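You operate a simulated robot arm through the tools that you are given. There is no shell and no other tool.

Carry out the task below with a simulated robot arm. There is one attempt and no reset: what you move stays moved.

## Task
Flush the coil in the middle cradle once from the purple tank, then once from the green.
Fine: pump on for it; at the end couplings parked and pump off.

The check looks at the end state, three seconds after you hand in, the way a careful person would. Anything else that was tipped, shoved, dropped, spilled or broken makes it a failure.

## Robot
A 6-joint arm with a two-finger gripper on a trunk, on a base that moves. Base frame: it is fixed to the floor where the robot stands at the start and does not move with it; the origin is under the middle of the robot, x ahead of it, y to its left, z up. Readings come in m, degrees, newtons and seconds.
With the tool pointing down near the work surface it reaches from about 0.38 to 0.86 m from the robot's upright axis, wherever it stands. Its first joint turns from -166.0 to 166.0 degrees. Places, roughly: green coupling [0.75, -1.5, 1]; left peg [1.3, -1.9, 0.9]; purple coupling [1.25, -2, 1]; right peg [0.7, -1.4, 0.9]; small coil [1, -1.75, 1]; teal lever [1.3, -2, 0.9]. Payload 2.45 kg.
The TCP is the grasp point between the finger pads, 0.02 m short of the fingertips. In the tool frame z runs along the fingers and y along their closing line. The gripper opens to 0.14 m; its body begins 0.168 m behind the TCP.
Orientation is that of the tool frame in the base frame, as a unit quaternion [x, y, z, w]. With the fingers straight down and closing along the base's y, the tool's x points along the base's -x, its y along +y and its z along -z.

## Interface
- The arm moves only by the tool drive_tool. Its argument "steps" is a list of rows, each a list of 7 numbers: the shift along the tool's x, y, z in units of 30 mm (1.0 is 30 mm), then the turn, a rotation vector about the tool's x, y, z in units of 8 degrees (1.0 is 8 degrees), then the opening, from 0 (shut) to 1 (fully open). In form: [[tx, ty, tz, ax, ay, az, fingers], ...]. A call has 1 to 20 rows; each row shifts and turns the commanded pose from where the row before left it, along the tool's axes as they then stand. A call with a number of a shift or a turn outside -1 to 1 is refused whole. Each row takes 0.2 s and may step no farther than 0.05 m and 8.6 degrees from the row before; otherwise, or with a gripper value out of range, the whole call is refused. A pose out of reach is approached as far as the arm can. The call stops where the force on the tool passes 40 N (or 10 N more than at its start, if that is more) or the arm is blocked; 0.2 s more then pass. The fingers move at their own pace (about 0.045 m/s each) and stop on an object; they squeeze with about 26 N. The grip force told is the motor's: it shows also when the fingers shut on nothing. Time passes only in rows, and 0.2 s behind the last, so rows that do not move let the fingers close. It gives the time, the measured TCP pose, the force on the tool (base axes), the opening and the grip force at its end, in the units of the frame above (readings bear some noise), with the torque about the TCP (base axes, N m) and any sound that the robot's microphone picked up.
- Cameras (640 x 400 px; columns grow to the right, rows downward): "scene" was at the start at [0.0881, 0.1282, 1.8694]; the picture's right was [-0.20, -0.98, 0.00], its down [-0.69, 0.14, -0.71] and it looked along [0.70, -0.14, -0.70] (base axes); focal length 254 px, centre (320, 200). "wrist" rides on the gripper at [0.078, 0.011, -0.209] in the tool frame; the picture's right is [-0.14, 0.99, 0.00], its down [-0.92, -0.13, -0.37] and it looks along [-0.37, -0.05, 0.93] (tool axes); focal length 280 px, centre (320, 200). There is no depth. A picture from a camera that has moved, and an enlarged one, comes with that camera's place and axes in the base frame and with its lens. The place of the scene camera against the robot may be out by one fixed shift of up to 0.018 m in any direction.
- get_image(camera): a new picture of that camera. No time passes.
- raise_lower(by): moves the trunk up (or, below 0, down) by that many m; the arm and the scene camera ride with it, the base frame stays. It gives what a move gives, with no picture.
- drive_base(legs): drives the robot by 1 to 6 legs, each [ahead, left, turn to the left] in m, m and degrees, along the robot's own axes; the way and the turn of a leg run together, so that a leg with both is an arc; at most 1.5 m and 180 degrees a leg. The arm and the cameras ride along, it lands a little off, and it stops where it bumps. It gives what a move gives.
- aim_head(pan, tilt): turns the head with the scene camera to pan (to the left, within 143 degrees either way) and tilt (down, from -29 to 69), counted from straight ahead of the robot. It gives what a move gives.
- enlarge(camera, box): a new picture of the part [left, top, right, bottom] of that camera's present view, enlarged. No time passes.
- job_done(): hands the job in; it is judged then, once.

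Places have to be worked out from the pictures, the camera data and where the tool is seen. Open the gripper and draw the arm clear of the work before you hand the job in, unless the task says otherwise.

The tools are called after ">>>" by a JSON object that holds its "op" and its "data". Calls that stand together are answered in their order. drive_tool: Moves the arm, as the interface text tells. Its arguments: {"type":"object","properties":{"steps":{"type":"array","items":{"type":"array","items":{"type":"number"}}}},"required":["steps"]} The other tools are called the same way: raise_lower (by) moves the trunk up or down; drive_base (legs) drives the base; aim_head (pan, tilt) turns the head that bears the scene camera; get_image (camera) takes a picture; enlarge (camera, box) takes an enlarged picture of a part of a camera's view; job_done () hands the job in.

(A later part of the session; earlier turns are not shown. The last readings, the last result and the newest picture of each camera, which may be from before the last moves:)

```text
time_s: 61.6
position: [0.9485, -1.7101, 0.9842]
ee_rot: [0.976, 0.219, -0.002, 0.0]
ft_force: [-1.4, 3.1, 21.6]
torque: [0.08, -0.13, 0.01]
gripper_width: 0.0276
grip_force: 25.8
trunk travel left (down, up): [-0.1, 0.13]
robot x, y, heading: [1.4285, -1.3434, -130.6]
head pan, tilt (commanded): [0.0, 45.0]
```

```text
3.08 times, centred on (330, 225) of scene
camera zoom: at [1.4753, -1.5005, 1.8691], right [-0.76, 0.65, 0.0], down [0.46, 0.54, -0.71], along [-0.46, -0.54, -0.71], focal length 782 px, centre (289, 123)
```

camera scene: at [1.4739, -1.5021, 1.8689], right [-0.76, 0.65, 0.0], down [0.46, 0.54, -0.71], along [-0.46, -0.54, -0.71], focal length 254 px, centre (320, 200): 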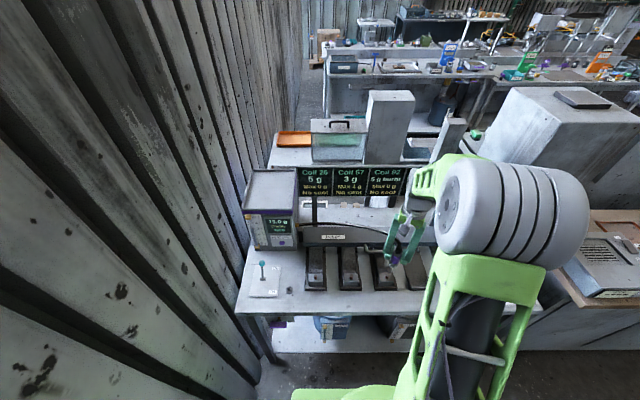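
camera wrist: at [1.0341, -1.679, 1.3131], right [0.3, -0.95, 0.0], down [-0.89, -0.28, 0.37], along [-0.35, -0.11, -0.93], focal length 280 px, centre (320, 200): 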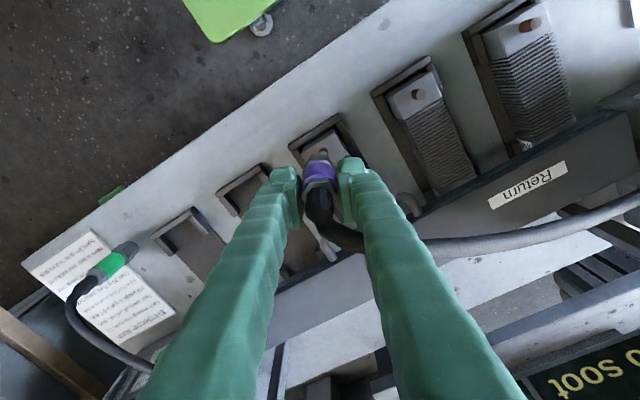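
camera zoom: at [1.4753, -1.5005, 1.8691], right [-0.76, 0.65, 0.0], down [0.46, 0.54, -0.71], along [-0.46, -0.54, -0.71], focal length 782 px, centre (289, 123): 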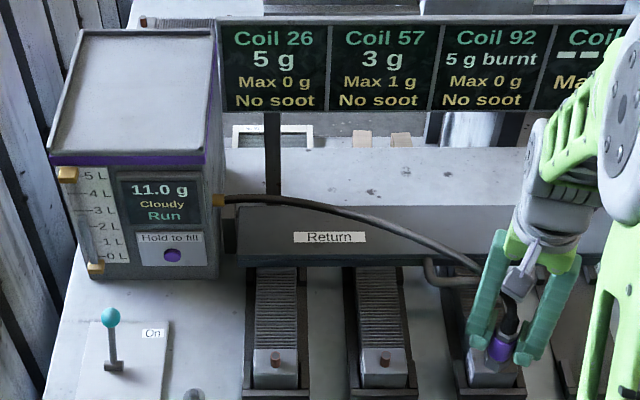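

The display changed to "Run": the cycle has started. I hold still and wait.

>>> {"op": "drive_tool", "data": {"steps": [[0, 0, 0, 0, 0, 0, 0], [0, 0, 0, 0, 0, 0, 0], [0, 0, 0, 0, 0, 0, 0], [0, 0, 0, 0, 0, 0, 0], [0, 0, 0, 0, 0, 0, 0], [0, 0, 0, 0, 0, 0, 0], [0, 0, 0, 0, 0, 0, 0], [0, 0, 0, 0, 0, 0, 0]]}}

>>> {"op": "enlarge", "data": {"camera": "scene", "box": [240, 160, 420, 290]}}

```text
time_s: 63.4
position: [0.9486, -1.7096, 0.9844]
ee_rot: [0.976, 0.22, -0.001, 0.0]
ft_force: [-4.9, -2.1, 20.5]
torque: [-0.06, 0.14, 0.03]
gripper_width: 0.0276
grip_force: 26.5
trunk travel left (down, up): [-0.1, 0.13]
robot x, y, heading: [1.4289, -1.3456, -130.6]
head pan, tilt (commanded): [0.0, 45.0]
```

```text
3.08 times, centred on (330, 225) of scene
camera zoom: at [1.4746, -1.5012, 1.869], right [-0.76, 0.65, 0.0], down [0.46, 0.54, -0.71], along [-0.46, -0.54, -0.71], focal length 782 px, centre (289, 123)
```

zoom: 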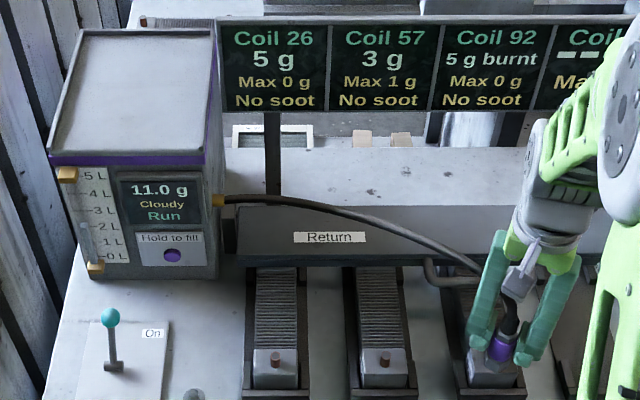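

Still running; the gauge tube is falling. I keep holding still.

>>> {"op": "drive_tool", "data": {"steps": [[0, 0, 0, 0, 0, 0, 0], [0, 0, 0, 0, 0, 0, 0], [0, 0, 0, 0, 0, 0, 0], [0, 0, 0, 0, 0, 0, 0], [0, 0, 0, 0, 0, 0, 0], [0, 0, 0, 0, 0, 0, 0], [0, 0, 0, 0, 0, 0, 0], [0, 0, 0, 0, 0, 0, 0], [0, 0, 0, 0, 0, 0, 0], [0, 0, 0, 0, 0, 0, 0]]}}

>>> {"op": "enlarge", "data": {"camera": "scene", "box": [240, 160, 420, 290]}}

```text
time_s: 65.6
position: [0.9484, -1.7104, 0.9824]
ee_rot: [0.976, 0.22, 0.0, 0.001]
ft_force: [-3.6, -1.3, 17.6]
torque: [-0.02, 0.03, -0.01]
gripper_width: 0.0274
grip_force: 26.4
trunk travel left (down, up): [-0.1, 0.13]
robot x, y, heading: [1.4312, -1.3457, -130.5]
head pan, tilt (commanded): [0.0, 45.0]
```

```text
3.08 times, centred on (330, 225) of scene
camera zoom: at [1.4745, -1.5013, 1.869], right [-0.76, 0.65, 0.0], down [0.46, 0.54, -0.71], along [-0.46, -0.54, -0.71], focal length 782 px, centre (289, 123)
```

zoom: 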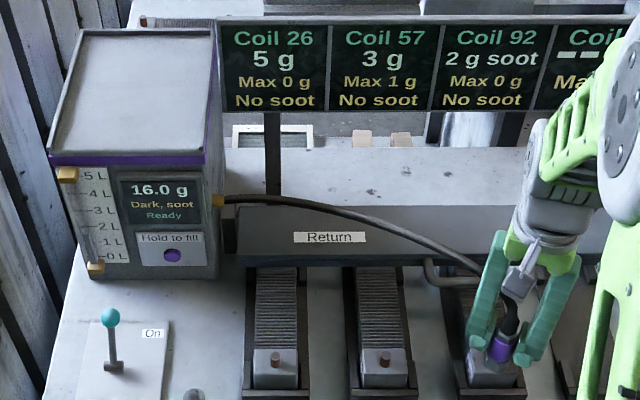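

Cycle complete: coil 92 now "2 g soot", purple tank 16 g "Dark, soot, Ready". I lift the coupling straight up off the port.

>>> {"op": "drive_tool", "data": {"steps": [[0, 0, -0.3, 0, 0, 0, 0], [0, 0, -0.4, 0, 0, 0, 0], [0, 0, -0.5, 0, 0, 0, 0], [0, 0, -0.7, 0, 0, 0, 0], [0, 0, -1, 0, 0, 0, 0], [0, 0, -1, 0, 0, 0, 0], [0, 0, 0, 0, 0, 0, 0]]}}

>>> {"op": "get_image", "data": {"camera": "wrist"}}

>>> {"op": "get_image", "data": {"camera": "scene"}}

```text
time_s: 67.2
position: [0.9483, -1.7101, 1.0997]
ee_rot: [0.976, 0.22, 0.0, 0.001]
ft_force: [0.2, -0.1, -1.3]
torque: [0.0, 0.01, 0.0]
gripper_width: 0.0275
grip_force: 25.8
trunk travel left (down, up): [-0.1, 0.13]
robot x, y, heading: [1.4291, -1.3483, -130.8]
head pan, tilt (commanded): [0.0, 45.0]
```

```text
taken
camera wrist: at [1.0248, -1.685, 1.3095], right [0.3, -0.95, 0.0], down [-0.89, -0.28, 0.37], along [-0.35, -0.11, -0.93], focal length 280 px, centre (320, 200)
```

wrist: 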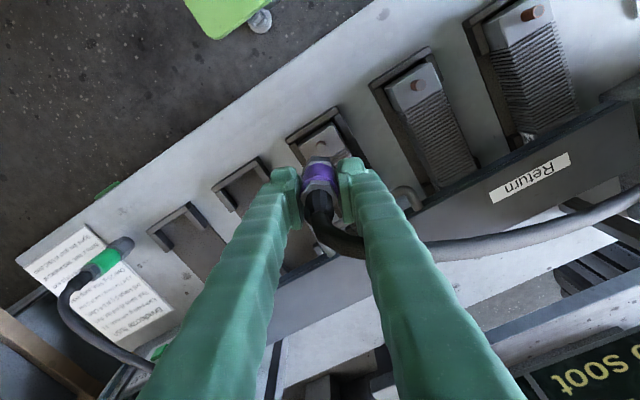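

```text
taken
camera scene: at [1.4736, -1.5021, 1.8689], right [-0.76, 0.65, 0.0], down [0.46, 0.54, -0.71], along [-0.46, -0.54, -0.71], focal length 254 px, centre (320, 200)
```

scene: 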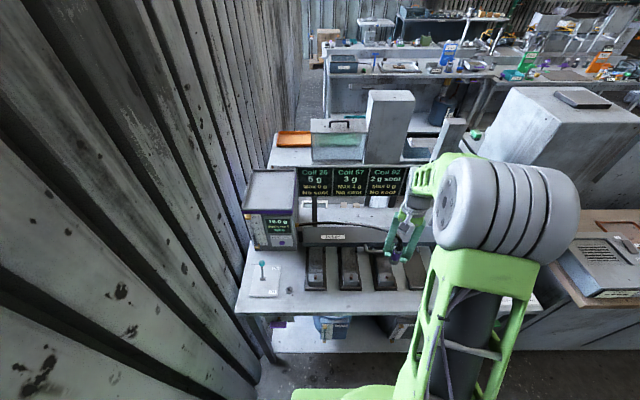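

Off cleanly. I check that the coupling didn't slip in the grip while pressing.

>>> {"op": "enlarge", "data": {"camera": "wrist", "box": [300, 130, 340, 180]}}

>>> {"op": "enlarge", "data": {"camera": "scene", "box": [372, 230, 422, 290]}}

```text
8.00 times, centred on (320, 155) of wrist
camera zoom: at [1.0248, -1.685, 1.3095], right [0.3, -0.95, 0.0], down [-0.89, -0.28, 0.37], along [-0.35, -0.11, -0.93], focal length 2243 px, centre (320, 560)
```

zoom: 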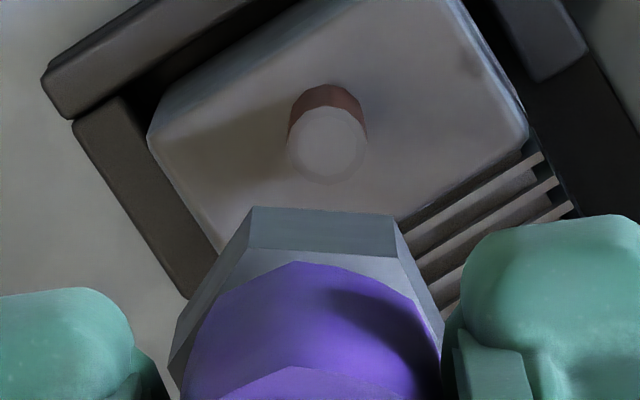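

```text
6.67 times, centred on (397, 260) of scene
camera zoom: at [1.4736, -1.5021, 1.8689], right [-0.76, 0.65, 0.0], down [0.46, 0.54, -0.71], along [-0.46, -0.54, -0.71], focal length 1695 px, centre (-193, -200)
```

zoom: 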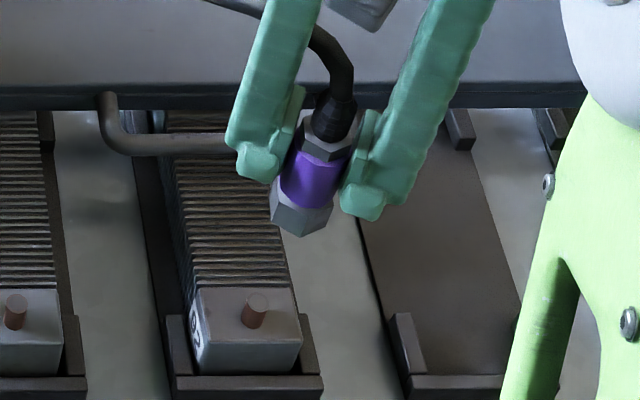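

Only ~2–3 mm upward slip in the grip; fine. I carry the purple coupling back along the same path to above its peg.

>>> {"op": "drive_tool", "data": {"steps": [[0.4456, 0.8119, 0, 0, 0, 0, 0], [0.4456, 0.8119, 0, 0, 0, 0, 0], [0.4456, 0.8119, 0, 0, 0, 0, 0], [0.4456, 0.8119, 0, 0, 0, 0, 0], [0.4456, 0.8119, 0, 0, 0, 0, 0], [0.4456, 0.8119, 0, 0, 0, 0, 0], [0.4456, 0.8119, 0, 0, 0, 0, 0], [0.4456, 0.8119, 0, 0, 0, 0, 0], [0.4456, 0.8119, 0, 0, 0, 0, 0], [0.4456, 0.8119, 0, 0, 0, 0, 0], [0.4456, 0.8119, 0, 0, 0, 0, 0], [0.4456, 0.8119, 0, 0, 0, 0, 0], [0.4456, 0.8119, 0, 0, 0, 0, 0], [0.4456, 0.8119, 0, 0, 0, 0, 0], [0, 0, 0, 0, 0, 0, 0], [0, 0, 0.8, 0, 0, 0, 0], [0, 0, 0.6, 0, 0, 0, 0], [0, 0, 0, 0, 0, 0, 0]]}}

>>> {"op": "enlarge", "data": {"camera": "wrist", "box": [280, 115, 360, 215]}}

>>> {"op": "enlarge", "data": {"camera": "scene", "box": [270, 240, 330, 300]}}

```text
time_s: 71.0
position: [1.264, -1.9386, 1.0578]
ee_rot: [0.976, 0.219, 0.001, 0.0]
ft_force: [-0.2, 0.5, -2.5]
torque: [-0.02, -0.01, 0.0]
gripper_width: 0.0276
grip_force: 26.2
trunk travel left (down, up): [-0.1, 0.13]
robot x, y, heading: [1.4303, -1.3461, -130.5]
head pan, tilt (commanded): [0.0, 45.0]
```

```text
4.00 times, centred on (320, 165) of wrist
camera zoom: at [1.341, -1.9148, 1.2678], right [0.3, -0.95, 0.0], down [-0.89, -0.28, 0.37], along [-0.35, -0.11, -0.93], focal length 1122 px, centre (320, 340)
```

zoom: 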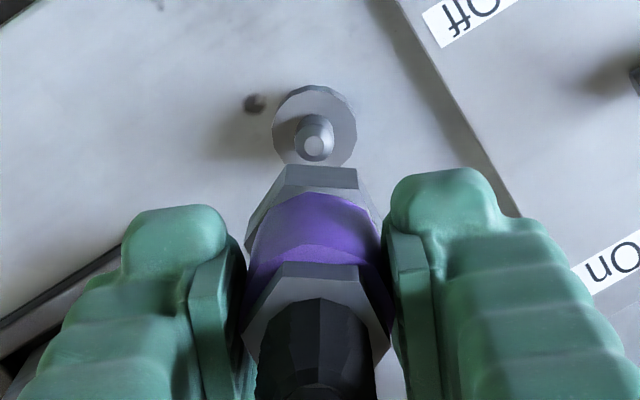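

```text
6.67 times, centred on (300, 270) of scene
camera zoom: at [1.4738, -1.5019, 1.869], right [-0.76, 0.65, 0.0], down [0.46, 0.54, -0.71], along [-0.46, -0.54, -0.71], focal length 1695 px, centre (453, -267)
```

zoom: 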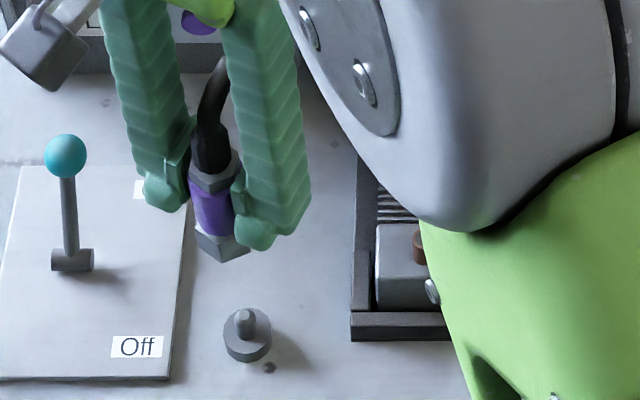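

TCP is back over the peg within a millimetre of the recorded pose. I descend to just above the pin, then gently the rest.

>>> {"op": "drive_tool", "data": {"steps": [[0, 0, 0.9, 0, 0, 0, 0], [0, 0, 0.9, 0, 0, 0, 0], [0, 0, 0.6, 0, 0, 0, 0], [0, 0, 0.2, 0, 0, 0, 0], [0, 0, 0.15, 0, 0, 0, 0]]}}

>>> {"op": "enlarge", "data": {"camera": "scene", "box": [270, 240, 330, 300]}}

```text
time_s: 72.2
position: [1.2667, -1.9389, 0.9749]
ee_rot: [0.976, 0.219, 0.0, 0.001]
ft_force: [-0.3, 0.2, -2.4]
torque: [-0.03, 0.0, 0.0]
gripper_width: 0.0276
grip_force: 25.7
trunk travel left (down, up): [-0.1, 0.13]
robot x, y, heading: [1.4293, -1.3453, -130.7]
head pan, tilt (commanded): [0.0, 45.0]
```

```text
6.67 times, centred on (300, 270) of scene
camera zoom: at [1.4738, -1.5021, 1.8689], right [-0.76, 0.65, 0.0], down [0.46, 0.54, -0.71], along [-0.46, -0.54, -0.71], focal length 1695 px, centre (453, -267)
```

zoom: 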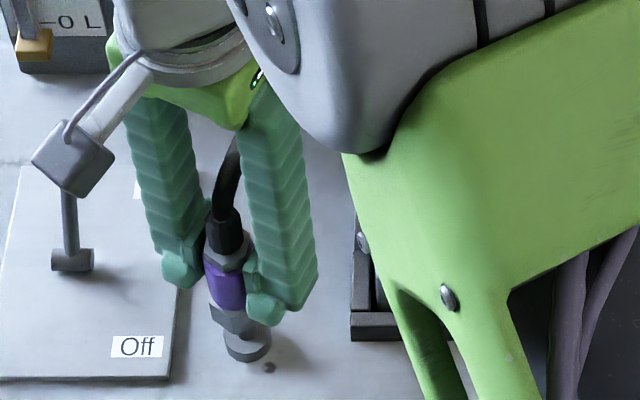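

Alignment looks concentric; no contact force yet. I continue down slowly onto the peg.

>>> {"op": "drive_tool", "data": {"steps": [[0, 0, 0.12, 0, 0, 0, 0], [0, 0, 0.12, 0, 0, 0, 0], [0, 0, 0.12, 0, 0, 0, 0], [0, 0, 0.1, 0, 0, 0, 0]]}}

```text
time_s: 73.2
position: [1.2655, -1.9396, 0.9614]
ee_rot: [0.976, 0.219, 0.0, 0.0]
ft_force: [-0.6, 0.1, -2.3]
torque: [-0.01, 0.01, -0.02]
gripper_width: 0.0277
grip_force: 25.7
trunk travel left (down, up): [-0.1, 0.13]
robot x, y, heading: [1.4302, -1.3484, -130.6]
head pan, tilt (commanded): [0.0, 45.0]
```

No contact yet at z=0.961, so the pin is inside the bore. Continuing in 2–3 mm steps.

>>> {"op": "drive_tool", "data": {"steps": [[0, 0, 0.1, 0, 0, 0, 0], [0, 0, 0.1, 0, 0, 0, 0], [0, 0, 0.08, 0, 0, 0, 0], [0, 0, 0.06, 0, 0, 0, 0]]}}

>>> {"op": "enlarge", "data": {"camera": "scene", "box": [270, 240, 330, 300]}}

```text
time_s: 74.2
position: [1.2655, -1.938, 0.951]
ee_rot: [0.976, 0.219, 0.001, 0.0]
ft_force: [-0.1, -0.1, -1.8]
torque: [0.01, 0.02, 0.01]
gripper_width: 0.0274
grip_force: 26.5
trunk travel left (down, up): [-0.1, 0.13]
robot x, y, heading: [1.4288, -1.3495, -130.8]
head pan, tilt (commanded): [0.0, 45.0]
```

```text
6.67 times, centred on (300, 270) of scene
camera zoom: at [1.4738, -1.5021, 1.8689], right [-0.76, 0.65, 0.0], down [0.46, 0.54, -0.71], along [-0.46, -0.54, -0.71], focal length 1695 px, centre (453, -267)
```

zoom: 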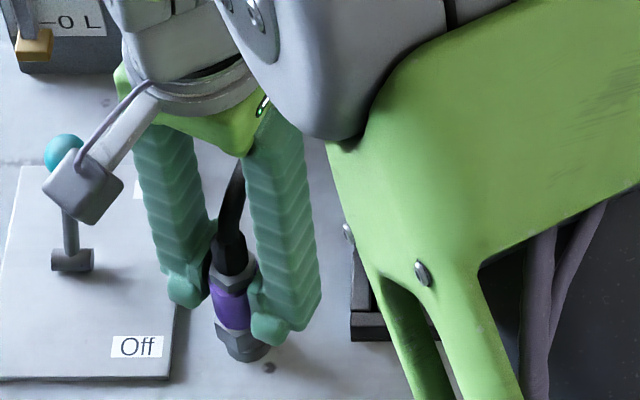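

Almost down; the remaining gap is about the 2–3 mm of slip. I go down in 1.5 mm steps until the force rises.

>>> {"op": "drive_tool", "data": {"steps": [[0, 0, 0.05, 0, 0, 0, 0], [0, 0, 0.04, 0, 0, 0, 0]]}}

```text
time_s: 74.8
position: [1.2651, -1.9397, 0.9489]
ee_rot: [0.976, 0.219, 0.001, 0.0]
ft_force: [0.2, 0.7, -1.5]
torque: [0.0, 0.03, 0.0]
gripper_width: 0.0276
grip_force: 25.4
trunk travel left (down, up): [-0.1, 0.13]
robot x, y, heading: [1.4274, -1.3488, -130.8]
head pan, tilt (commanded): [0.0, 45.0]
```

>>> {"op": "drive_tool", "data": {"steps": [[0, 0, 0.04, 0, 0, 0, 0], [0, 0, 0.04, 0, 0, 0, 0]]}}

```text
time_s: 75.4
position: [1.2649, -1.9388, 0.9459]
ee_rot: [0.976, 0.219, 0.0, 0.0]
ft_force: [-0.1, 0.6, 2.3]
torque: [0.1, -0.01, 0.02]
gripper_width: 0.0275
grip_force: 25.9
trunk travel left (down, up): [-0.1, 0.13]
robot x, y, heading: [1.4282, -1.3415, -130.6]
head pan, tilt (commanded): [0.0, 45.0]
```

Contact (force rose ~4 N): the coupling is resting on the peg. I open the fingers to 5 cm and check before lifting.

>>> {"op": "drive_tool", "data": {"steps": [[0, 0, 0, 0, 0, 0, 0.25], [0, 0, 0, 0, 0, 0, 0.37], [0, 0, 0, 0, 0, 0, 0.37], [0, 0, 0, 0, 0, 0, 0.37]]}}

>>> {"op": "enlarge", "data": {"camera": "wrist", "box": [220, 100, 420, 260]}}

```text
time_s: 76.4
position: [1.2659, -1.9394, 0.9453]
ee_rot: [0.976, 0.219, 0.0, 0.0]
ft_force: [-0.1, 0.4, -1.0]
torque: [0.02, -0.01, -0.02]
gripper_width: 0.0517
grip_force: 0.0
trunk travel left (down, up): [-0.1, 0.13]
robot x, y, heading: [1.4324, -1.3454, -130.6]
head pan, tilt (commanded): [0.0, 45.0]
```

```text
2.50 times, centred on (320, 180) of wrist
camera zoom: at [1.3423, -1.915, 1.1558], right [0.3, -0.95, 0.0], down [-0.89, -0.28, 0.37], along [-0.35, -0.11, -0.93], focal length 701 px, centre (320, 250)
```

zoom: 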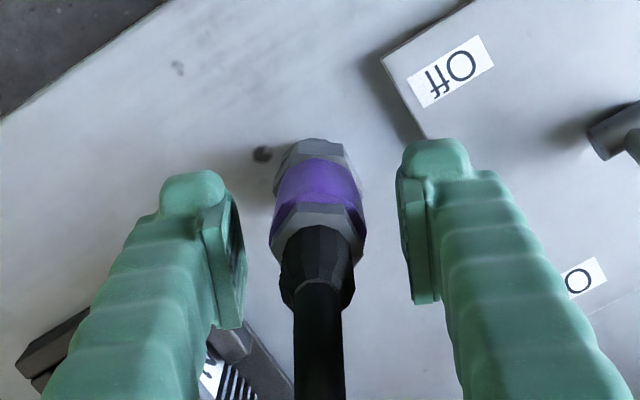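

The coupling stands on its peg, fingers clear. I lift straight up and verify it stays.

>>> {"op": "drive_tool", "data": {"steps": [[0, 0, -0.5, 0, 0, 0, 0.37], [0, 0, -0.8, 0, 0, 0, 0.37], [0, 0, -1, 0, 0, 0, 0.37], [0, 0, -1, 0, 0, 0, 0.37], [0, 0, -1, 0, 0, 0, 0.37], [0, 0, -1, 0, 0, 0, 0.37], [0, 0, -1, 0, 0, 0, 0.37], [0, 0, 0, 0, 0, 0, 0.37]]}}

>>> {"op": "get_image", "data": {"camera": "wrist"}}

>>> {"op": "get_image", "data": {"camera": "scene"}}

>>> {"op": "enlarge", "data": {"camera": "scene", "box": [240, 200, 330, 310]}}

```text
time_s: 78.2
position: [1.2646, -1.9392, 1.1357]
ee_rot: [0.976, 0.219, 0.001, 0.0]
ft_force: [1.3, -0.1, -0.9]
torque: [0.01, 0.0, 0.04]
gripper_width: 0.052
grip_force: 0.0
trunk travel left (down, up): [-0.1, 0.13]
robot x, y, heading: [1.4244, -1.3467, -130.7]
head pan, tilt (commanded): [0.0, 45.0]
```

```text
taken
camera wrist: at [1.3409, -1.9148, 1.3461], right [0.3, -0.95, 0.0], down [-0.89, -0.28, 0.37], along [-0.35, -0.11, -0.93], focal length 280 px, centre (320, 200)
```

wrist: 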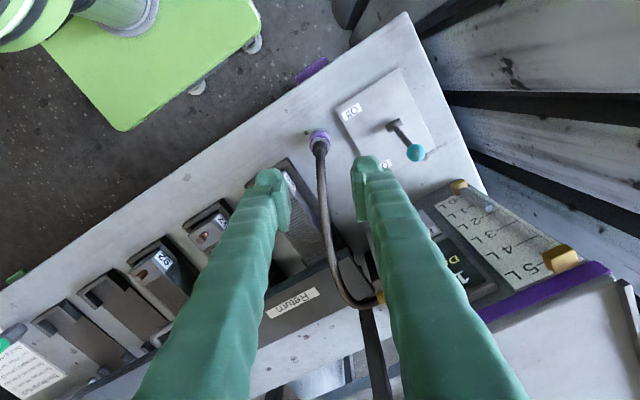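

```text
taken
camera scene: at [1.4738, -1.5021, 1.8689], right [-0.76, 0.65, 0.0], down [0.46, 0.54, -0.71], along [-0.46, -0.54, -0.71], focal length 254 px, centre (320, 200)
```

scene: 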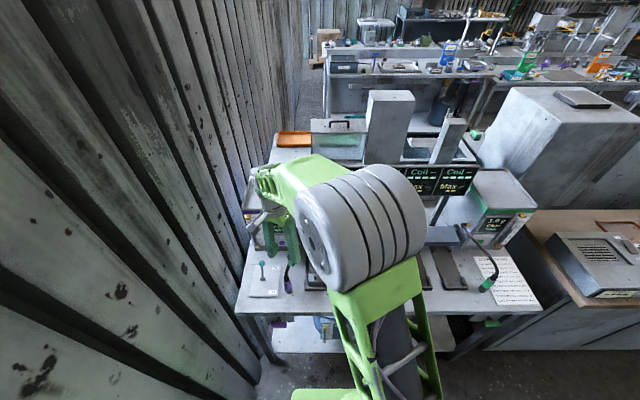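

```text
3.64 times, centred on (285, 255) of scene
camera zoom: at [1.4738, -1.5021, 1.8689], right [-0.76, 0.65, 0.0], down [0.46, 0.54, -0.71], along [-0.46, -0.54, -0.71], focal length 924 px, centre (447, 0)
```

zoom: 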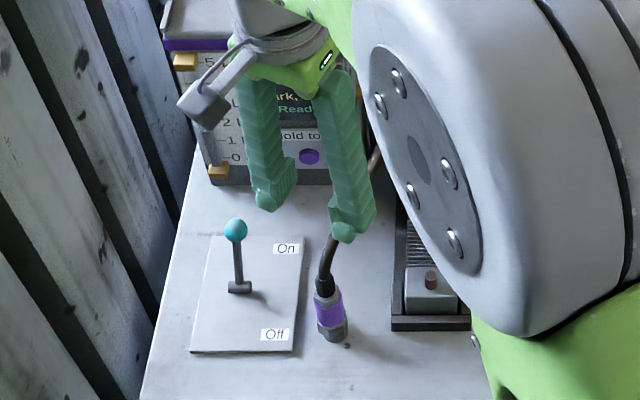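

Purple is parked upright. I retreat toward the robot, undo the yaw, and travel right in front of the fixture toward the green coupling (estimated U≈1.453, V≈0.643).

>>> {"op": "drive_tool", "data": {"steps": [[0.71, -0.317, 0, 0, 0, 0, 0.5], [0.71, -0.317, 0, 0, 0, 0, 0.7], [0.71, -0.317, 0, 0, 0, 0, 1], [0, 0, 0, 0, 0, -1, 1], [0, 0, 0, 0, 0, -1, 1], [0, 0, 0, 0, 0, -1, 1], [0, -1, 0, 0, 0, 0, 1], [0, -1, 0, 0, 0, 0, 1], [0, -1, 0, 0, 0, 0, 1], [0, -1, 0, 0, 0, 0, 1], [0, -1, 0, 0, 0, 0, 1], [0, -1, 0, 0, 0, 0, 1], [0, -1, 0, 0, 0, 0, 1], [0, -1, 0, 0, 0, 0, 1], [0, -1, 0, 0, 0, 0, 1], [0, -1, 0, 0, 0, 0, 1], [0, -1, 0, 0, 0, 0, 1], [0, -1, 0, 0, 0, 0, 1], [0, -1, 0, 0, 0, 0, 1], [0, -1, 0, 0, 0, 0, 1]]}}

>>> {"op": "drive_tool", "data": {"steps": [[0, -1, 0, 0, 0, 0, 1], [0, -1, 0, 0, 0, 0, 1], [0, -1, 0, 0, 0, 0, 1], [0, -1, 0, 0, 0, 0, 1], [0, -1, 0, 0, 0, 0, 1], [0, -1, 0, 0, 0, 0, 1], [0, -1, 0, 0, 0, 0, 1], [0, 0, 0, 0, 0, 0, 1]]}}

>>> {"op": "get_image", "data": {"camera": "wrist"}}

>>> {"op": "get_image", "data": {"camera": "scene"}}

```text
time_s: 82.4
position: [0.9922, -1.611, 1.1352]
ee_rot: [0.909, 0.416, 0.001, 0.0]
ft_force: [0.3, -0.5, -0.9]
torque: [-0.01, 0.0, 0.01]
gripper_width: 0.14
grip_force: 0.0
trunk travel left (down, up): [-0.1, 0.13]
robot x, y, heading: [1.4269, -1.3478, -130.5]
head pan, tilt (commanded): [0.0, 45.0]
```

```text
time_s: 84.2
position: [0.834, -1.4765, 1.1334]
ee_rot: [0.909, 0.417, 0.0, 0.0]
ft_force: [0.4, -0.1, 0.1]
torque: [0.01, -0.02, 0.02]
gripper_width: 0.1401
grip_force: 0.1
trunk travel left (down, up): [-0.1, 0.13]
robot x, y, heading: [1.4307, -1.346, -130.9]
head pan, tilt (commanded): [0.0, 45.0]
```

```text
taken
camera wrist: at [0.8947, -1.4241, 1.3441], right [0.66, -0.75, 0.0], down [-0.7, -0.62, 0.37], along [-0.28, -0.24, -0.93], focal length 280 px, centre (320, 200)
```

wrist: 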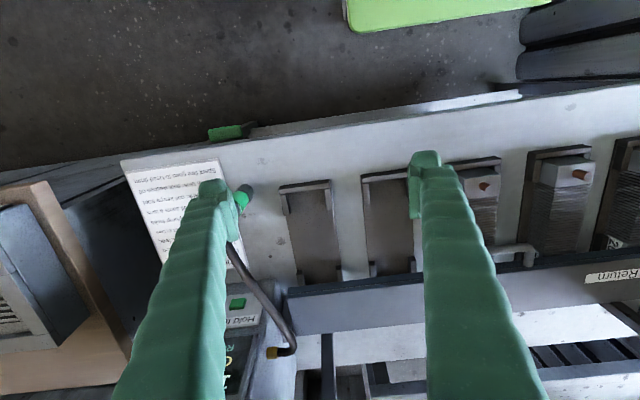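

```text
taken
camera scene: at [1.4741, -1.502, 1.8689], right [-0.76, 0.65, 0.0], down [0.46, 0.54, -0.71], along [-0.46, -0.54, -0.71], focal length 254 px, centre (320, 200)
```

scene: 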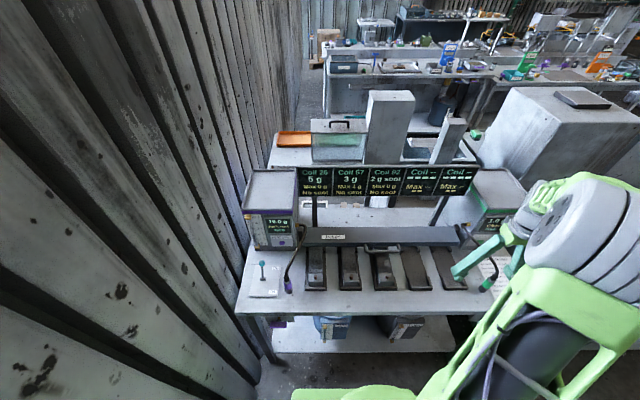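

Continue right ~14 cm to be in front of the green coupling, then view it between the fingers.

>>> {"op": "drive_tool", "data": {"steps": [[0, -0.95, 0, 0, 0, 0, 1], [0, -0.95, 0, 0, 0, 0, 1], [0, -0.95, 0, 0, 0, 0, 1], [0, -0.95, 0, 0, 0, 0, 0.8], [0, -0.93, 0, 0, 0, 0, 0.6], [0, 0, 0, 0, 0, 0, 0.5], [0, 0, 0, 0, 0, 0, 0.5]]}}

>>> {"op": "get_image", "data": {"camera": "wrist"}}

>>> {"op": "enlarge", "data": {"camera": "wrist", "box": [240, 130, 400, 250]}}

```text
time_s: 85.8
position: [0.7244, -1.3834, 1.1349]
ee_rot: [0.909, 0.417, 0.0, 0.0]
ft_force: [-0.2, -0.1, -0.1]
torque: [0.0, -0.01, -0.03]
gripper_width: 0.0697
grip_force: 0.1
trunk travel left (down, up): [-0.1, 0.13]
robot x, y, heading: [1.4314, -1.3472, -130.6]
head pan, tilt (commanded): [0.0, 45.0]
```

```text
taken
camera wrist: at [0.7853, -1.3296, 1.3442], right [0.66, -0.75, 0.0], down [-0.7, -0.62, 0.37], along [-0.28, -0.24, -0.93], focal length 280 px, centre (320, 200)
```

wrist: 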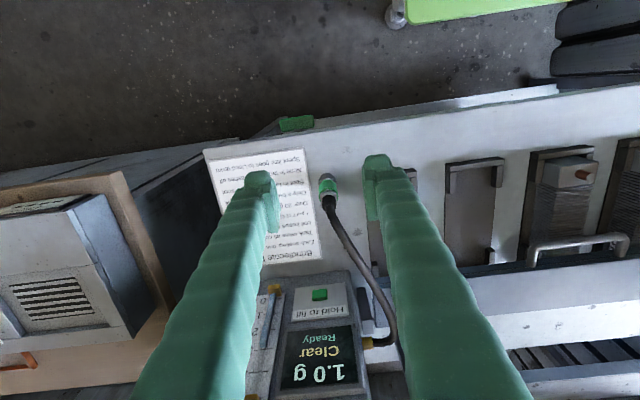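

```text
3.33 times, centred on (320, 190) of wrist
camera zoom: at [0.7853, -1.3296, 1.3442], right [0.66, -0.75, 0.0], down [-0.7, -0.62, 0.37], along [-0.28, -0.24, -0.93], focal length 935 px, centre (320, 233)
```

zoom: 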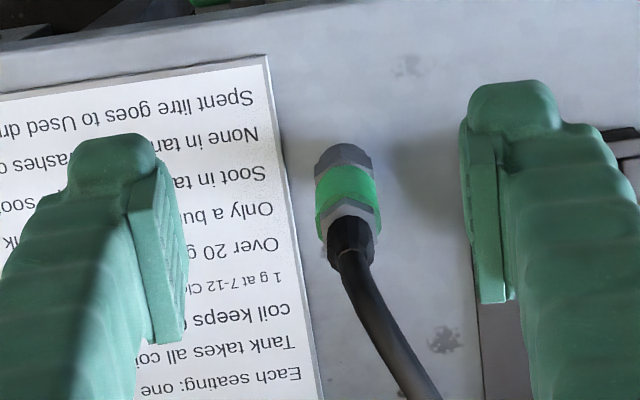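

The green coupling is ~65–70 mm ahead and ~3 mm left of the TCP. I move forward above it with the opening narrowed and check alignment.

>>> {"op": "drive_tool", "data": {"steps": [[-0.75, 0.1, 0, 0, 0, 0, 0.42], [-0.75, 0, 0, 0, 0, 0, 0.42], [-0.75, 0, 0, 0, 0, 0, 0.42], [0, 0, 0, 0, 0, 0, 0.42]]}}

>>> {"op": "get_image", "data": {"camera": "wrist"}}

>>> {"op": "enlarge", "data": {"camera": "wrist", "box": [270, 110, 370, 210]}}

```text
time_s: 86.8
position: [0.6839, -1.4356, 1.1366]
ee_rot: [0.909, 0.416, 0.0, -0.001]
ft_force: [-1.0, 0.4, -0.5]
torque: [0.0, 0.0, 0.0]
gripper_width: 0.0588
grip_force: 0.0
trunk travel left (down, up): [-0.1, 0.13]
robot x, y, heading: [1.4264, -1.3509, -130.7]
head pan, tilt (commanded): [0.0, 45.0]
```

```text
taken
camera wrist: at [0.7439, -1.3827, 1.345], right [0.66, -0.75, 0.0], down [-0.7, -0.61, 0.37], along [-0.28, -0.24, -0.93], focal length 280 px, centre (320, 200)
```

wrist: 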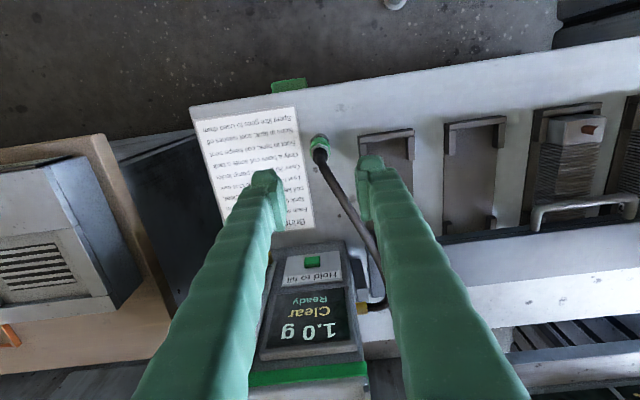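

```text
4.00 times, centred on (320, 160) of wrist
camera zoom: at [0.7439, -1.3827, 1.345], right [0.66, -0.75, 0.0], down [-0.7, -0.61, 0.37], along [-0.28, -0.24, -0.93], focal length 1122 px, centre (320, 360)
```

zoom: 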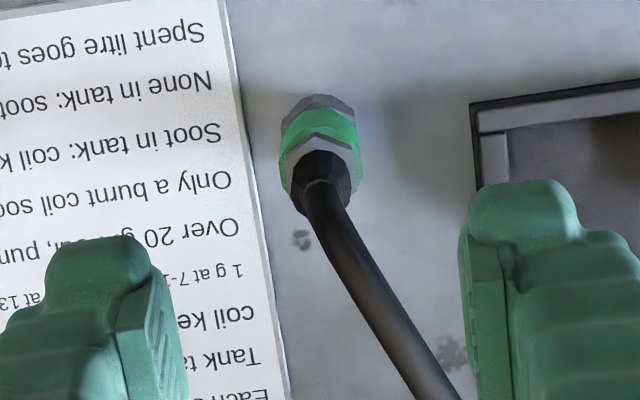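

Aligned within ~3 mm. I descend to z≈0.95 around the green coupling.

>>> {"op": "drive_tool", "data": {"steps": [[0.1, 0, 1, 0, 0, 0, 0.38], [0, 0, 1, 0, 0, 0, 0.38], [0, 0, 1, 0, 0, 0, 0.38], [0, 0, 1, 0, 0, 0, 0.38], [0, 0, 0.8, 0, 0, 0, 0.38], [0, 0, 0.5, 0, 0, 0, 0.38], [0, 0, 0.5, 0, 0, 0, 0.38], [0, 0, 0.4, 0, 0, 0, 0.38]]}}

>>> {"op": "enlarge", "data": {"camera": "wrist", "box": [220, 100, 420, 260]}}

```text
time_s: 88.6
position: [0.6867, -1.4324, 0.9497]
ee_rot: [0.909, 0.418, 0.0, 0.0]
ft_force: [-0.7, -0.4, 0.2]
torque: [0.01, -0.01, -0.04]
gripper_width: 0.0531
grip_force: 0.1
trunk travel left (down, up): [-0.1, 0.13]
robot x, y, heading: [1.4286, -1.3462, -130.7]
head pan, tilt (commanded): [0.0, 45.0]
```

```text
2.50 times, centred on (320, 180) of wrist
camera zoom: at [0.7462, -1.3803, 1.1591], right [0.66, -0.75, 0.0], down [-0.7, -0.62, 0.37], along [-0.28, -0.24, -0.93], focal length 701 px, centre (320, 250)
```

zoom: 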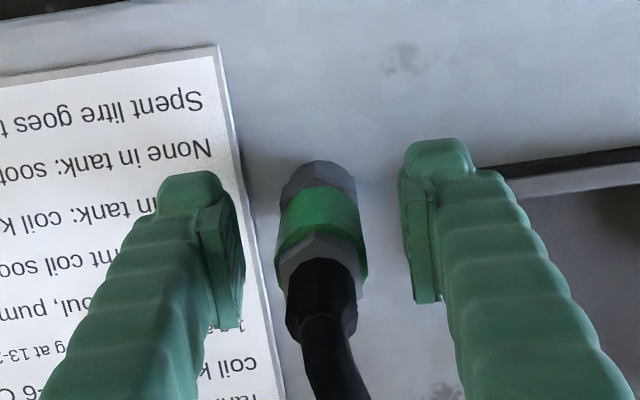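

Centred well. I close the fingers on it.

>>> {"op": "drive_tool", "data": {"steps": [[0, 0, 0, 0, 0, 0, 0], [0, 0, 0, 0, 0, 0, 0], [0, 0, 0, 0, 0, 0, 0], [0, 0, 0, 0, 0, 0, 0]]}}

>>> {"op": "drive_tool", "data": {"steps": [[0, 0, -0.3, 0, 0, 0, 0], [0, 0, -0.4, 0, 0, 0, 0], [0, 0, -0.5, 0, 0, 0, 0], [0, 0, -0.6, 0, 0, 0, 0], [0, 0, -0.8, 0, 0, 0, 0], [0, 0, -0.8, 0, 0, 0, 0], [0, 0, -0.6, 0, 0, 0, 0], [0, 0, 0, 0, 0, 0, 0]]}}

>>> {"op": "enlarge", "data": {"camera": "wrist", "box": [270, 110, 370, 210]}}

```text
time_s: 89.6
position: [0.6855, -1.4338, 0.9487]
ee_rot: [0.909, 0.417, 0.0, 0.0]
ft_force: [-0.4, 0.2, -0.3]
torque: [0.04, 0.04, -0.02]
gripper_width: 0.0286
grip_force: 26.1
trunk travel left (down, up): [-0.1, 0.13]
robot x, y, heading: [1.4274, -1.3471, -130.6]
head pan, tilt (commanded): [0.0, 45.0]
```

```text
time_s: 91.4
position: [0.6857, -1.4331, 1.0699]
ee_rot: [0.909, 0.417, 0.0, 0.0]
ft_force: [-1.0, 0.0, -2.1]
torque: [-0.03, -0.01, -0.01]
gripper_width: 0.0285
grip_force: 26.6
trunk travel left (down, up): [-0.1, 0.13]
robot x, y, heading: [1.4292, -1.3435, -130.6]
head pan, tilt (commanded): [0.0, 45.0]
```

```text
4.00 times, centred on (320, 160) of wrist
camera zoom: at [0.7461, -1.3806, 1.2788], right [0.66, -0.75, 0.0], down [-0.7, -0.62, 0.37], along [-0.28, -0.24, -0.93], focal length 1122 px, centre (320, 360)
```

zoom: 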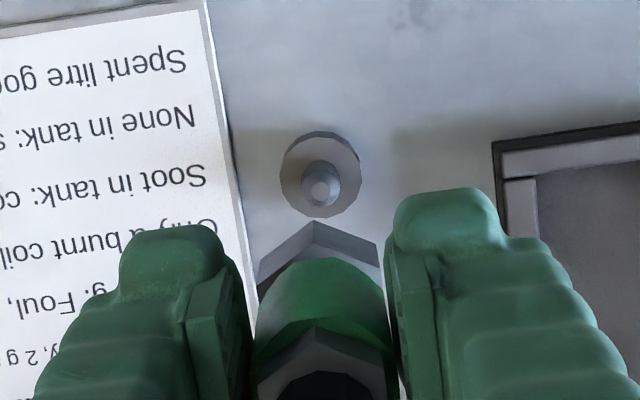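

Green lifted off cleanly; its peg pose is U≈1.4545, V≈0.6394, z≈0.949, coupling axis ~5 mm beyond the TCP. I carry it left at z≈1.10 to just beyond the middle port so the stub is visible.

>>> {"op": "drive_tool", "data": {"steps": [[0, 0, -0.5, 0, 0, 0, 0], [0, 0, -0.5, 0, 0, 0, 0], [-0.0713, 0.984, 0, 0, 0, 0, 0], [-0.0713, 0.984, 0, 0, 0, 0, 0], [-0.0713, 0.984, 0, 0, 0, 0, 0], [-0.0713, 0.984, 0, 0, 0, 0, 0], [-0.0713, 0.984, 0, 0, 0, 0, 0], [-0.0713, 0.984, 0, 0, 0, 0, 0], [-0.0713, 0.984, 0, 0, 0, 0, 0], [-0.0713, 0.984, 0, 0, 0, 0, 0], [-0.0713, 0.984, 0, 0, 0, 0, 0], [-0.0713, 0.984, 0, 0, 0, 0, 0], [-0.0713, 0.984, 0, 0, 0, 0, 0], [-0.0713, 0.984, 0, 0, 0, 0, 0], [-0.0713, 0.984, 0, 0, 0, 0, 0], [-0.6, 0, 0, 0, 0, 0, 0], [-0.6, 0, 0, 0, 0, 0, 0], [0, 0, 0, 0, 0, 0, 0]]}}

>>> {"op": "get_image", "data": {"camera": "wrist"}}

>>> {"op": "enlarge", "data": {"camera": "wrist", "box": [295, 105, 345, 165]}}

>>> {"op": "get_image", "data": {"camera": "scene"}}

```text
time_s: 95.2
position: [0.9361, -1.7315, 1.0977]
ee_rot: [0.909, 0.417, 0.0, 0.0]
ft_force: [0.0, -0.4, -3.0]
torque: [0.01, 0.0, 0.01]
gripper_width: 0.0286
grip_force: 25.8
trunk travel left (down, up): [-0.1, 0.13]
robot x, y, heading: [1.4324, -1.3442, -130.7]
head pan, tilt (commanded): [0.0, 45.0]
```

```text
taken
camera wrist: at [0.9968, -1.6788, 1.3084], right [0.66, -0.75, 0.0], down [-0.7, -0.61, 0.37], along [-0.28, -0.24, -0.93], focal length 280 px, centre (320, 200)
```

wrist: 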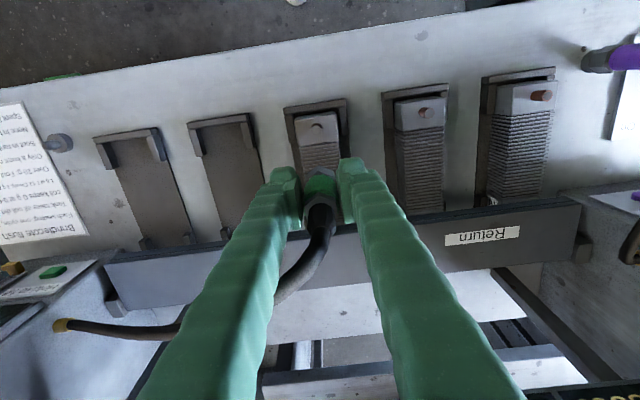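

```text
6.67 times, centred on (320, 135) of wrist
camera zoom: at [0.9968, -1.6788, 1.3084], right [0.66, -0.75, 0.0], down [-0.7, -0.61, 0.37], along [-0.28, -0.24, -0.93], focal length 1869 px, centre (320, 633)
```

zoom: 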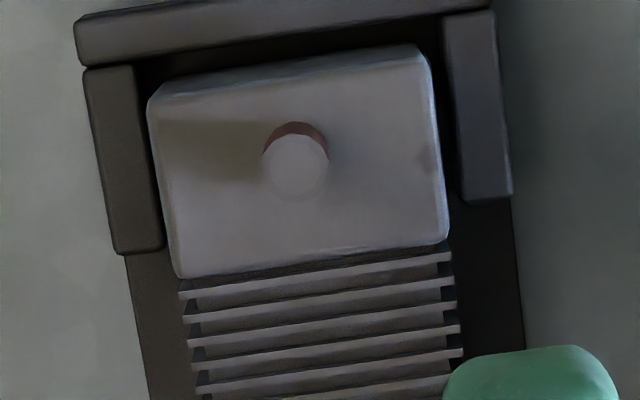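

```text
taken
camera scene: at [1.4739, -1.5019, 1.869], right [-0.76, 0.65, 0.0], down [0.46, 0.54, -0.71], along [-0.46, -0.54, -0.71], focal length 254 px, centre (320, 200)
```

scene: 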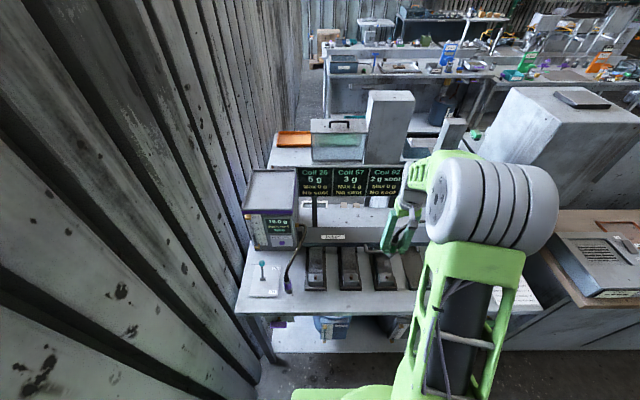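

By the same method that worked for purple, the stub is (+30, 0) mm and the green coupling axis (−5, 0) mm from the TCP, so I shift +35 mm in tool x and descend to just above the stub.

>>> {"op": "drive_tool", "data": {"steps": [[0.6, 0, 0, 0, 0, 0, 0], [0.578, 0, 0, 0, 0, 0, 0], [0, 0, 0, 0, 0, 0, 0], [0, 0, 0.9, 0, 0, 0, 0], [0, 0, 0.9, 0, 0, 0, 0], [0, 0, 0.6, 0, 0, 0, 0], [0, 0, 0.2, 0, 0, 0, 0], [0, 0, 0, 0, 0, 0, 0]]}}

>>> {"op": "enlarge", "data": {"camera": "wrist", "box": [300, 130, 340, 180]}}

>>> {"op": "enlarge", "data": {"camera": "scene", "box": [372, 252, 402, 288]}}

```text
time_s: 97.0
position: [0.959, -1.7058, 1.02]
ee_rot: [0.909, 0.418, 0.0, 0.001]
ft_force: [-0.9, -0.1, -1.3]
torque: [0.0, -0.02, 0.0]
gripper_width: 0.0288
grip_force: 26.3
trunk travel left (down, up): [-0.1, 0.13]
robot x, y, heading: [1.4311, -1.3483, -130.7]
head pan, tilt (commanded): [0.0, 45.0]
```

```text
8.00 times, centred on (320, 155) of wrist
camera zoom: at [1.0194, -1.6524, 1.2304], right [0.66, -0.75, 0.0], down [-0.7, -0.62, 0.37], along [-0.28, -0.24, -0.93], focal length 2243 px, centre (320, 560)
```

zoom: 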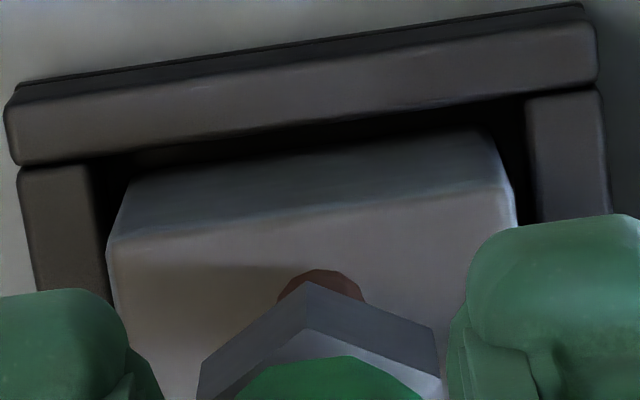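

```text
11.11 times, centred on (387, 270) of scene
camera zoom: at [1.4738, -1.502, 1.8689], right [-0.76, 0.65, 0.0], down [0.46, 0.54, -0.71], along [-0.46, -0.54, -0.71], focal length 2825 px, centre (-424, -578)
```

zoom: 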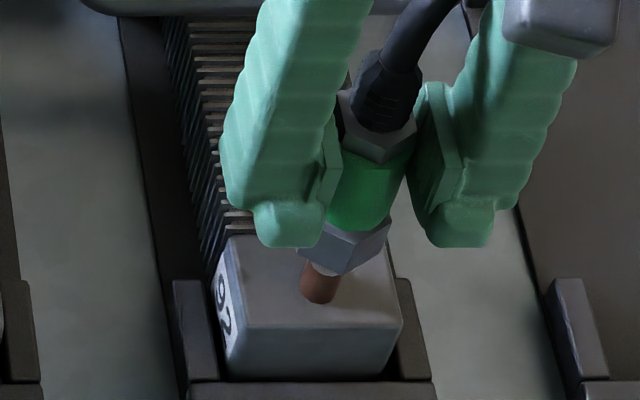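

Lateral alignment is good (within ~1 mm); the stub seems ~1 mm nearer me. I shift +1 mm in tool x and go down in small steps.

>>> {"op": "drive_tool", "data": {"steps": [[0.033, 0.01, 0.2, 0, 0, 0, 0], [0, 0, 0.2, 0, 0, 0, 0], [0, 0, 0.1, 0, 0, 0, 0], [0, 0, 0.08, 0, 0, 0, 0]]}}

```text
time_s: 98.0
position: [0.9598, -1.7032, 1.0046]
ee_rot: [0.909, 0.417, 0.0, 0.0]
ft_force: [-0.3, -0.5, -2.0]
torque: [-0.02, 0.02, 0.0]
gripper_width: 0.0283
grip_force: 26.2
trunk travel left (down, up): [-0.1, 0.13]
robot x, y, heading: [1.4299, -1.3441, -130.9]
head pan, tilt (commanded): [0.0, 45.0]
```

No contact yet at z≈1.003. Next small steps down.

>>> {"op": "drive_tool", "data": {"steps": [[0, 0, 0.08, 0, 0, 0, 0], [0, 0, 0.08, 0, 0, 0, 0]]}}

>>> {"op": "enlarge", "data": {"camera": "scene", "box": [372, 252, 402, 288]}}

```text
time_s: 98.6
position: [0.9586, -1.7048, 0.9987]
ee_rot: [0.909, 0.417, 0.0, -0.001]
ft_force: [0.9, 0.4, -1.5]
torque: [-0.02, -0.01, -0.04]
gripper_width: 0.0287
grip_force: 26.0
trunk travel left (down, up): [-0.1, 0.13]
robot x, y, heading: [1.428, -1.3488, -130.7]
head pan, tilt (commanded): [0.0, 45.0]
```

```text
11.11 times, centred on (387, 270) of scene
camera zoom: at [1.4737, -1.502, 1.8689], right [-0.76, 0.65, 0.0], down [0.46, 0.54, -0.71], along [-0.46, -0.54, -0.71], focal length 2825 px, centre (-424, -578)
```

zoom: 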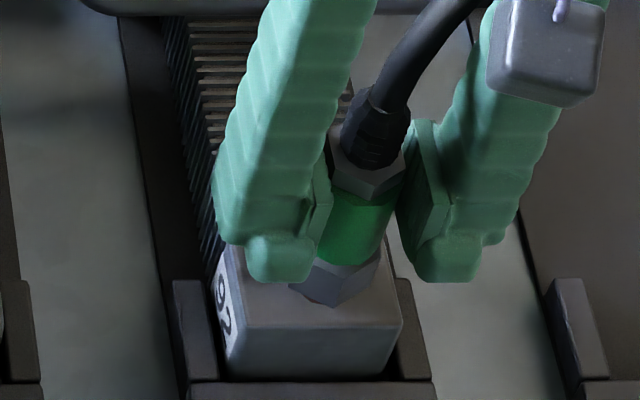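

The stub is inside the coupling with no lateral force. I continue down.

>>> {"op": "drive_tool", "data": {"steps": [[0, 0, 0.08, 0, 0, 0, 0], [0, 0, 0.08, 0, 0, 0, 0], [0, 0, 0.08, 0, 0, 0, 0]]}}

>>> {"op": "enlarge", "data": {"camera": "scene", "box": [240, 160, 420, 290]}}

```text
time_s: 99.4
position: [0.9594, -1.7043, 0.9921]
ee_rot: [0.909, 0.416, 0.0, 0.0]
ft_force: [0.2, 0.0, -1.1]
torque: [0.02, 0.0, -0.03]
gripper_width: 0.0285
grip_force: 25.6
trunk travel left (down, up): [-0.1, 0.13]
robot x, y, heading: [1.4317, -1.3446, -130.8]
head pan, tilt (commanded): [0.0, 45.0]
```

```text
3.08 times, centred on (330, 225) of scene
camera zoom: at [1.4737, -1.502, 1.8689], right [-0.76, 0.65, 0.0], down [0.46, 0.54, -0.71], along [-0.46, -0.54, -0.71], focal length 782 px, centre (289, 123)
```

zoom: 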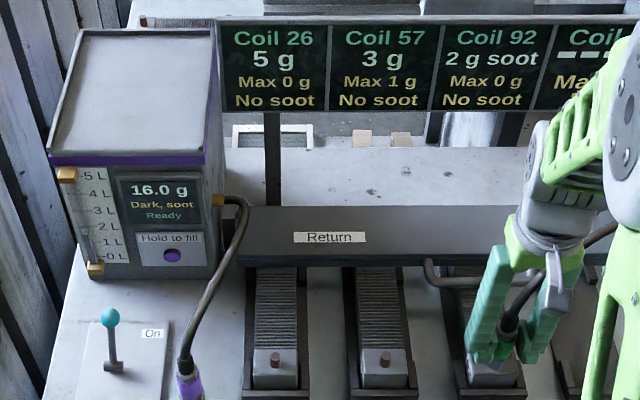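

Not seated yet. Two more small steps, then check force and the displays.

>>> {"op": "drive_tool", "data": {"steps": [[0, 0, 0.08, 0, 0, 0, 0], [0, 0, 0.08, 0, 0, 0, 0]]}}

>>> {"op": "get_image", "data": {"camera": "scene"}}

>>> {"op": "get_image", "data": {"camera": "wrist"}}

```text
time_s: 100.0
position: [0.9604, -1.7041, 0.9861]
ee_rot: [0.909, 0.417, 0.0, 0.0]
ft_force: [0.3, 0.6, -1.6]
torque: [0.01, 0.0, 0.01]
gripper_width: 0.0285
grip_force: 26.0
trunk travel left (down, up): [-0.1, 0.13]
robot x, y, heading: [1.4276, -1.346, -130.7]
head pan, tilt (commanded): [0.0, 45.0]
```

```text
taken
camera scene: at [1.4738, -1.5019, 1.869], right [-0.76, 0.65, 0.0], down [0.46, 0.54, -0.71], along [-0.46, -0.54, -0.71], focal length 254 px, centre (320, 200)
```

scene: 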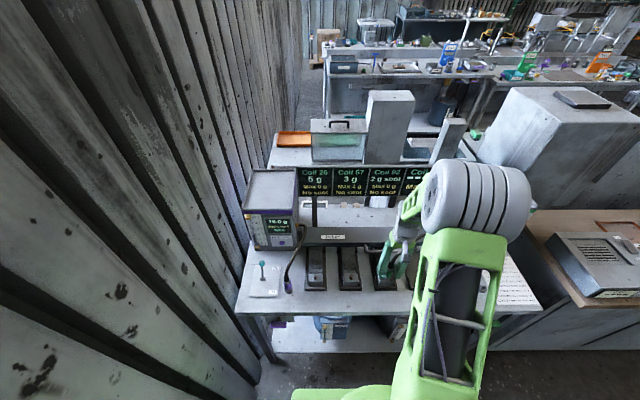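

```text
taken
camera wrist: at [1.0195, -1.6514, 1.1964], right [0.66, -0.75, 0.0], down [-0.7, -0.62, 0.37], along [-0.28, -0.24, -0.93], focal length 280 px, centre (320, 200)
```

wrist: 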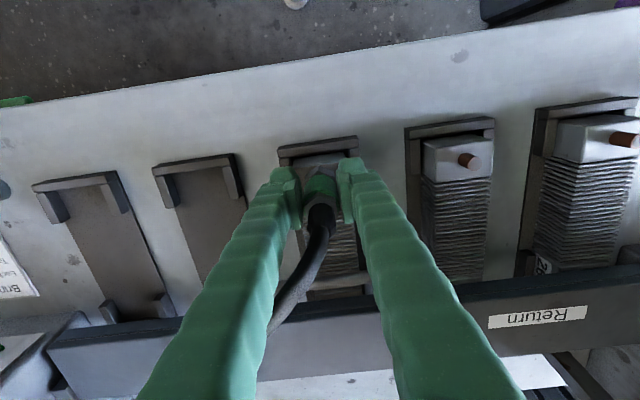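

No contact yet at 0.986; I proceed in ~2 mm steps.

>>> {"op": "drive_tool", "data": {"steps": [[0, 0, 0.07, 0, 0, 0, 0], [0, 0, 0.06, 0, 0, 0, 0]]}}

>>> {"op": "enlarge", "data": {"camera": "scene", "box": [240, 160, 420, 290]}}

```text
time_s: 100.6
position: [0.9587, -1.7042, 0.9845]
ee_rot: [0.909, 0.417, -0.003, 0.0]
ft_force: [0.7, -0.4, 22.1]
torque: [-0.11, 0.09, -0.02]
gripper_width: 0.0286
grip_force: 26.4
trunk travel left (down, up): [-0.1, 0.13]
robot x, y, heading: [1.4287, -1.3463, -130.6]
head pan, tilt (commanded): [0.0, 45.0]
```

```text
3.08 times, centred on (330, 225) of scene
camera zoom: at [1.4753, -1.5009, 1.8692], right [-0.76, 0.65, 0.0], down [0.46, 0.54, -0.71], along [-0.46, -0.54, -0.71], focal length 782 px, centre (289, 123)
```

zoom: 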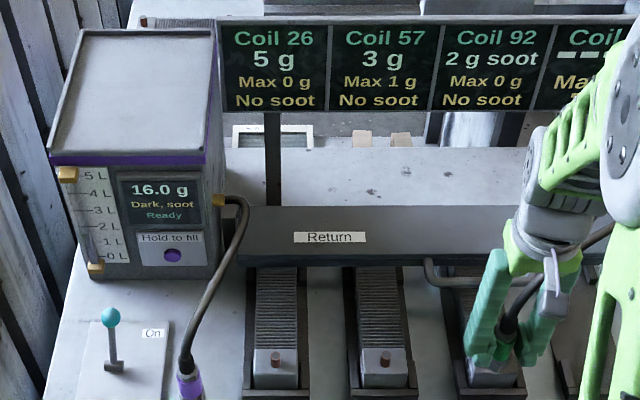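

Force is 22 N like the purple seating. The green screen is hidden by the arm, so I wait holding still and watch the coil 92 display.

>>> {"op": "drive_tool", "data": {"steps": [[0, 0, 0, 0, 0, 0, 0], [0, 0, 0, 0, 0, 0, 0], [0, 0, 0, 0, 0, 0, 0], [0, 0, 0, 0, 0, 0, 0], [0, 0, 0, 0, 0, 0, 0], [0, 0, 0, 0, 0, 0, 0], [0, 0, 0, 0, 0, 0, 0], [0, 0, 0, 0, 0, 0, 0], [0, 0, 0, 0, 0, 0, 0], [0, 0, 0, 0, 0, 0, 0], [0, 0, 0, 0, 0, 0, 0], [0, 0, 0, 0, 0, 0, 0], [0, 0, 0, 0, 0, 0, 0], [0, 0, 0, 0, 0, 0, 0], [0, 0, 0, 0, 0, 0, 0], [0, 0, 0, 0, 0, 0, 0], [0, 0, 0, 0, 0, 0, 0], [0, 0, 0, 0, 0, 0, 0]]}}

>>> {"op": "enlarge", "data": {"camera": "scene", "box": [240, 160, 420, 290]}}

```text
time_s: 104.4
position: [0.9588, -1.7029, 0.9825]
ee_rot: [0.909, 0.416, 0.0, 0.0]
ft_force: [-3.9, -3.7, 16.2]
torque: [-0.17, 0.14, -0.03]
gripper_width: 0.0285
grip_force: 26.2
trunk travel left (down, up): [-0.1, 0.13]
robot x, y, heading: [1.4254, -1.3475, -130.7]
head pan, tilt (commanded): [0.0, 45.0]
```

```text
3.08 times, centred on (330, 225) of scene
camera zoom: at [1.4745, -1.5015, 1.869], right [-0.76, 0.65, 0.0], down [0.46, 0.54, -0.71], along [-0.46, -0.54, -0.71], focal length 782 px, centre (289, 123)
```

zoom: 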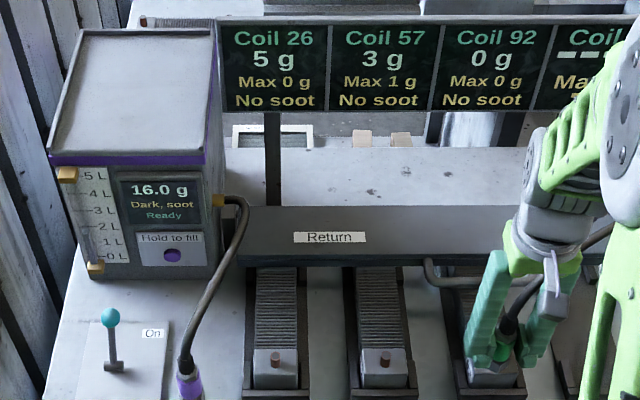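

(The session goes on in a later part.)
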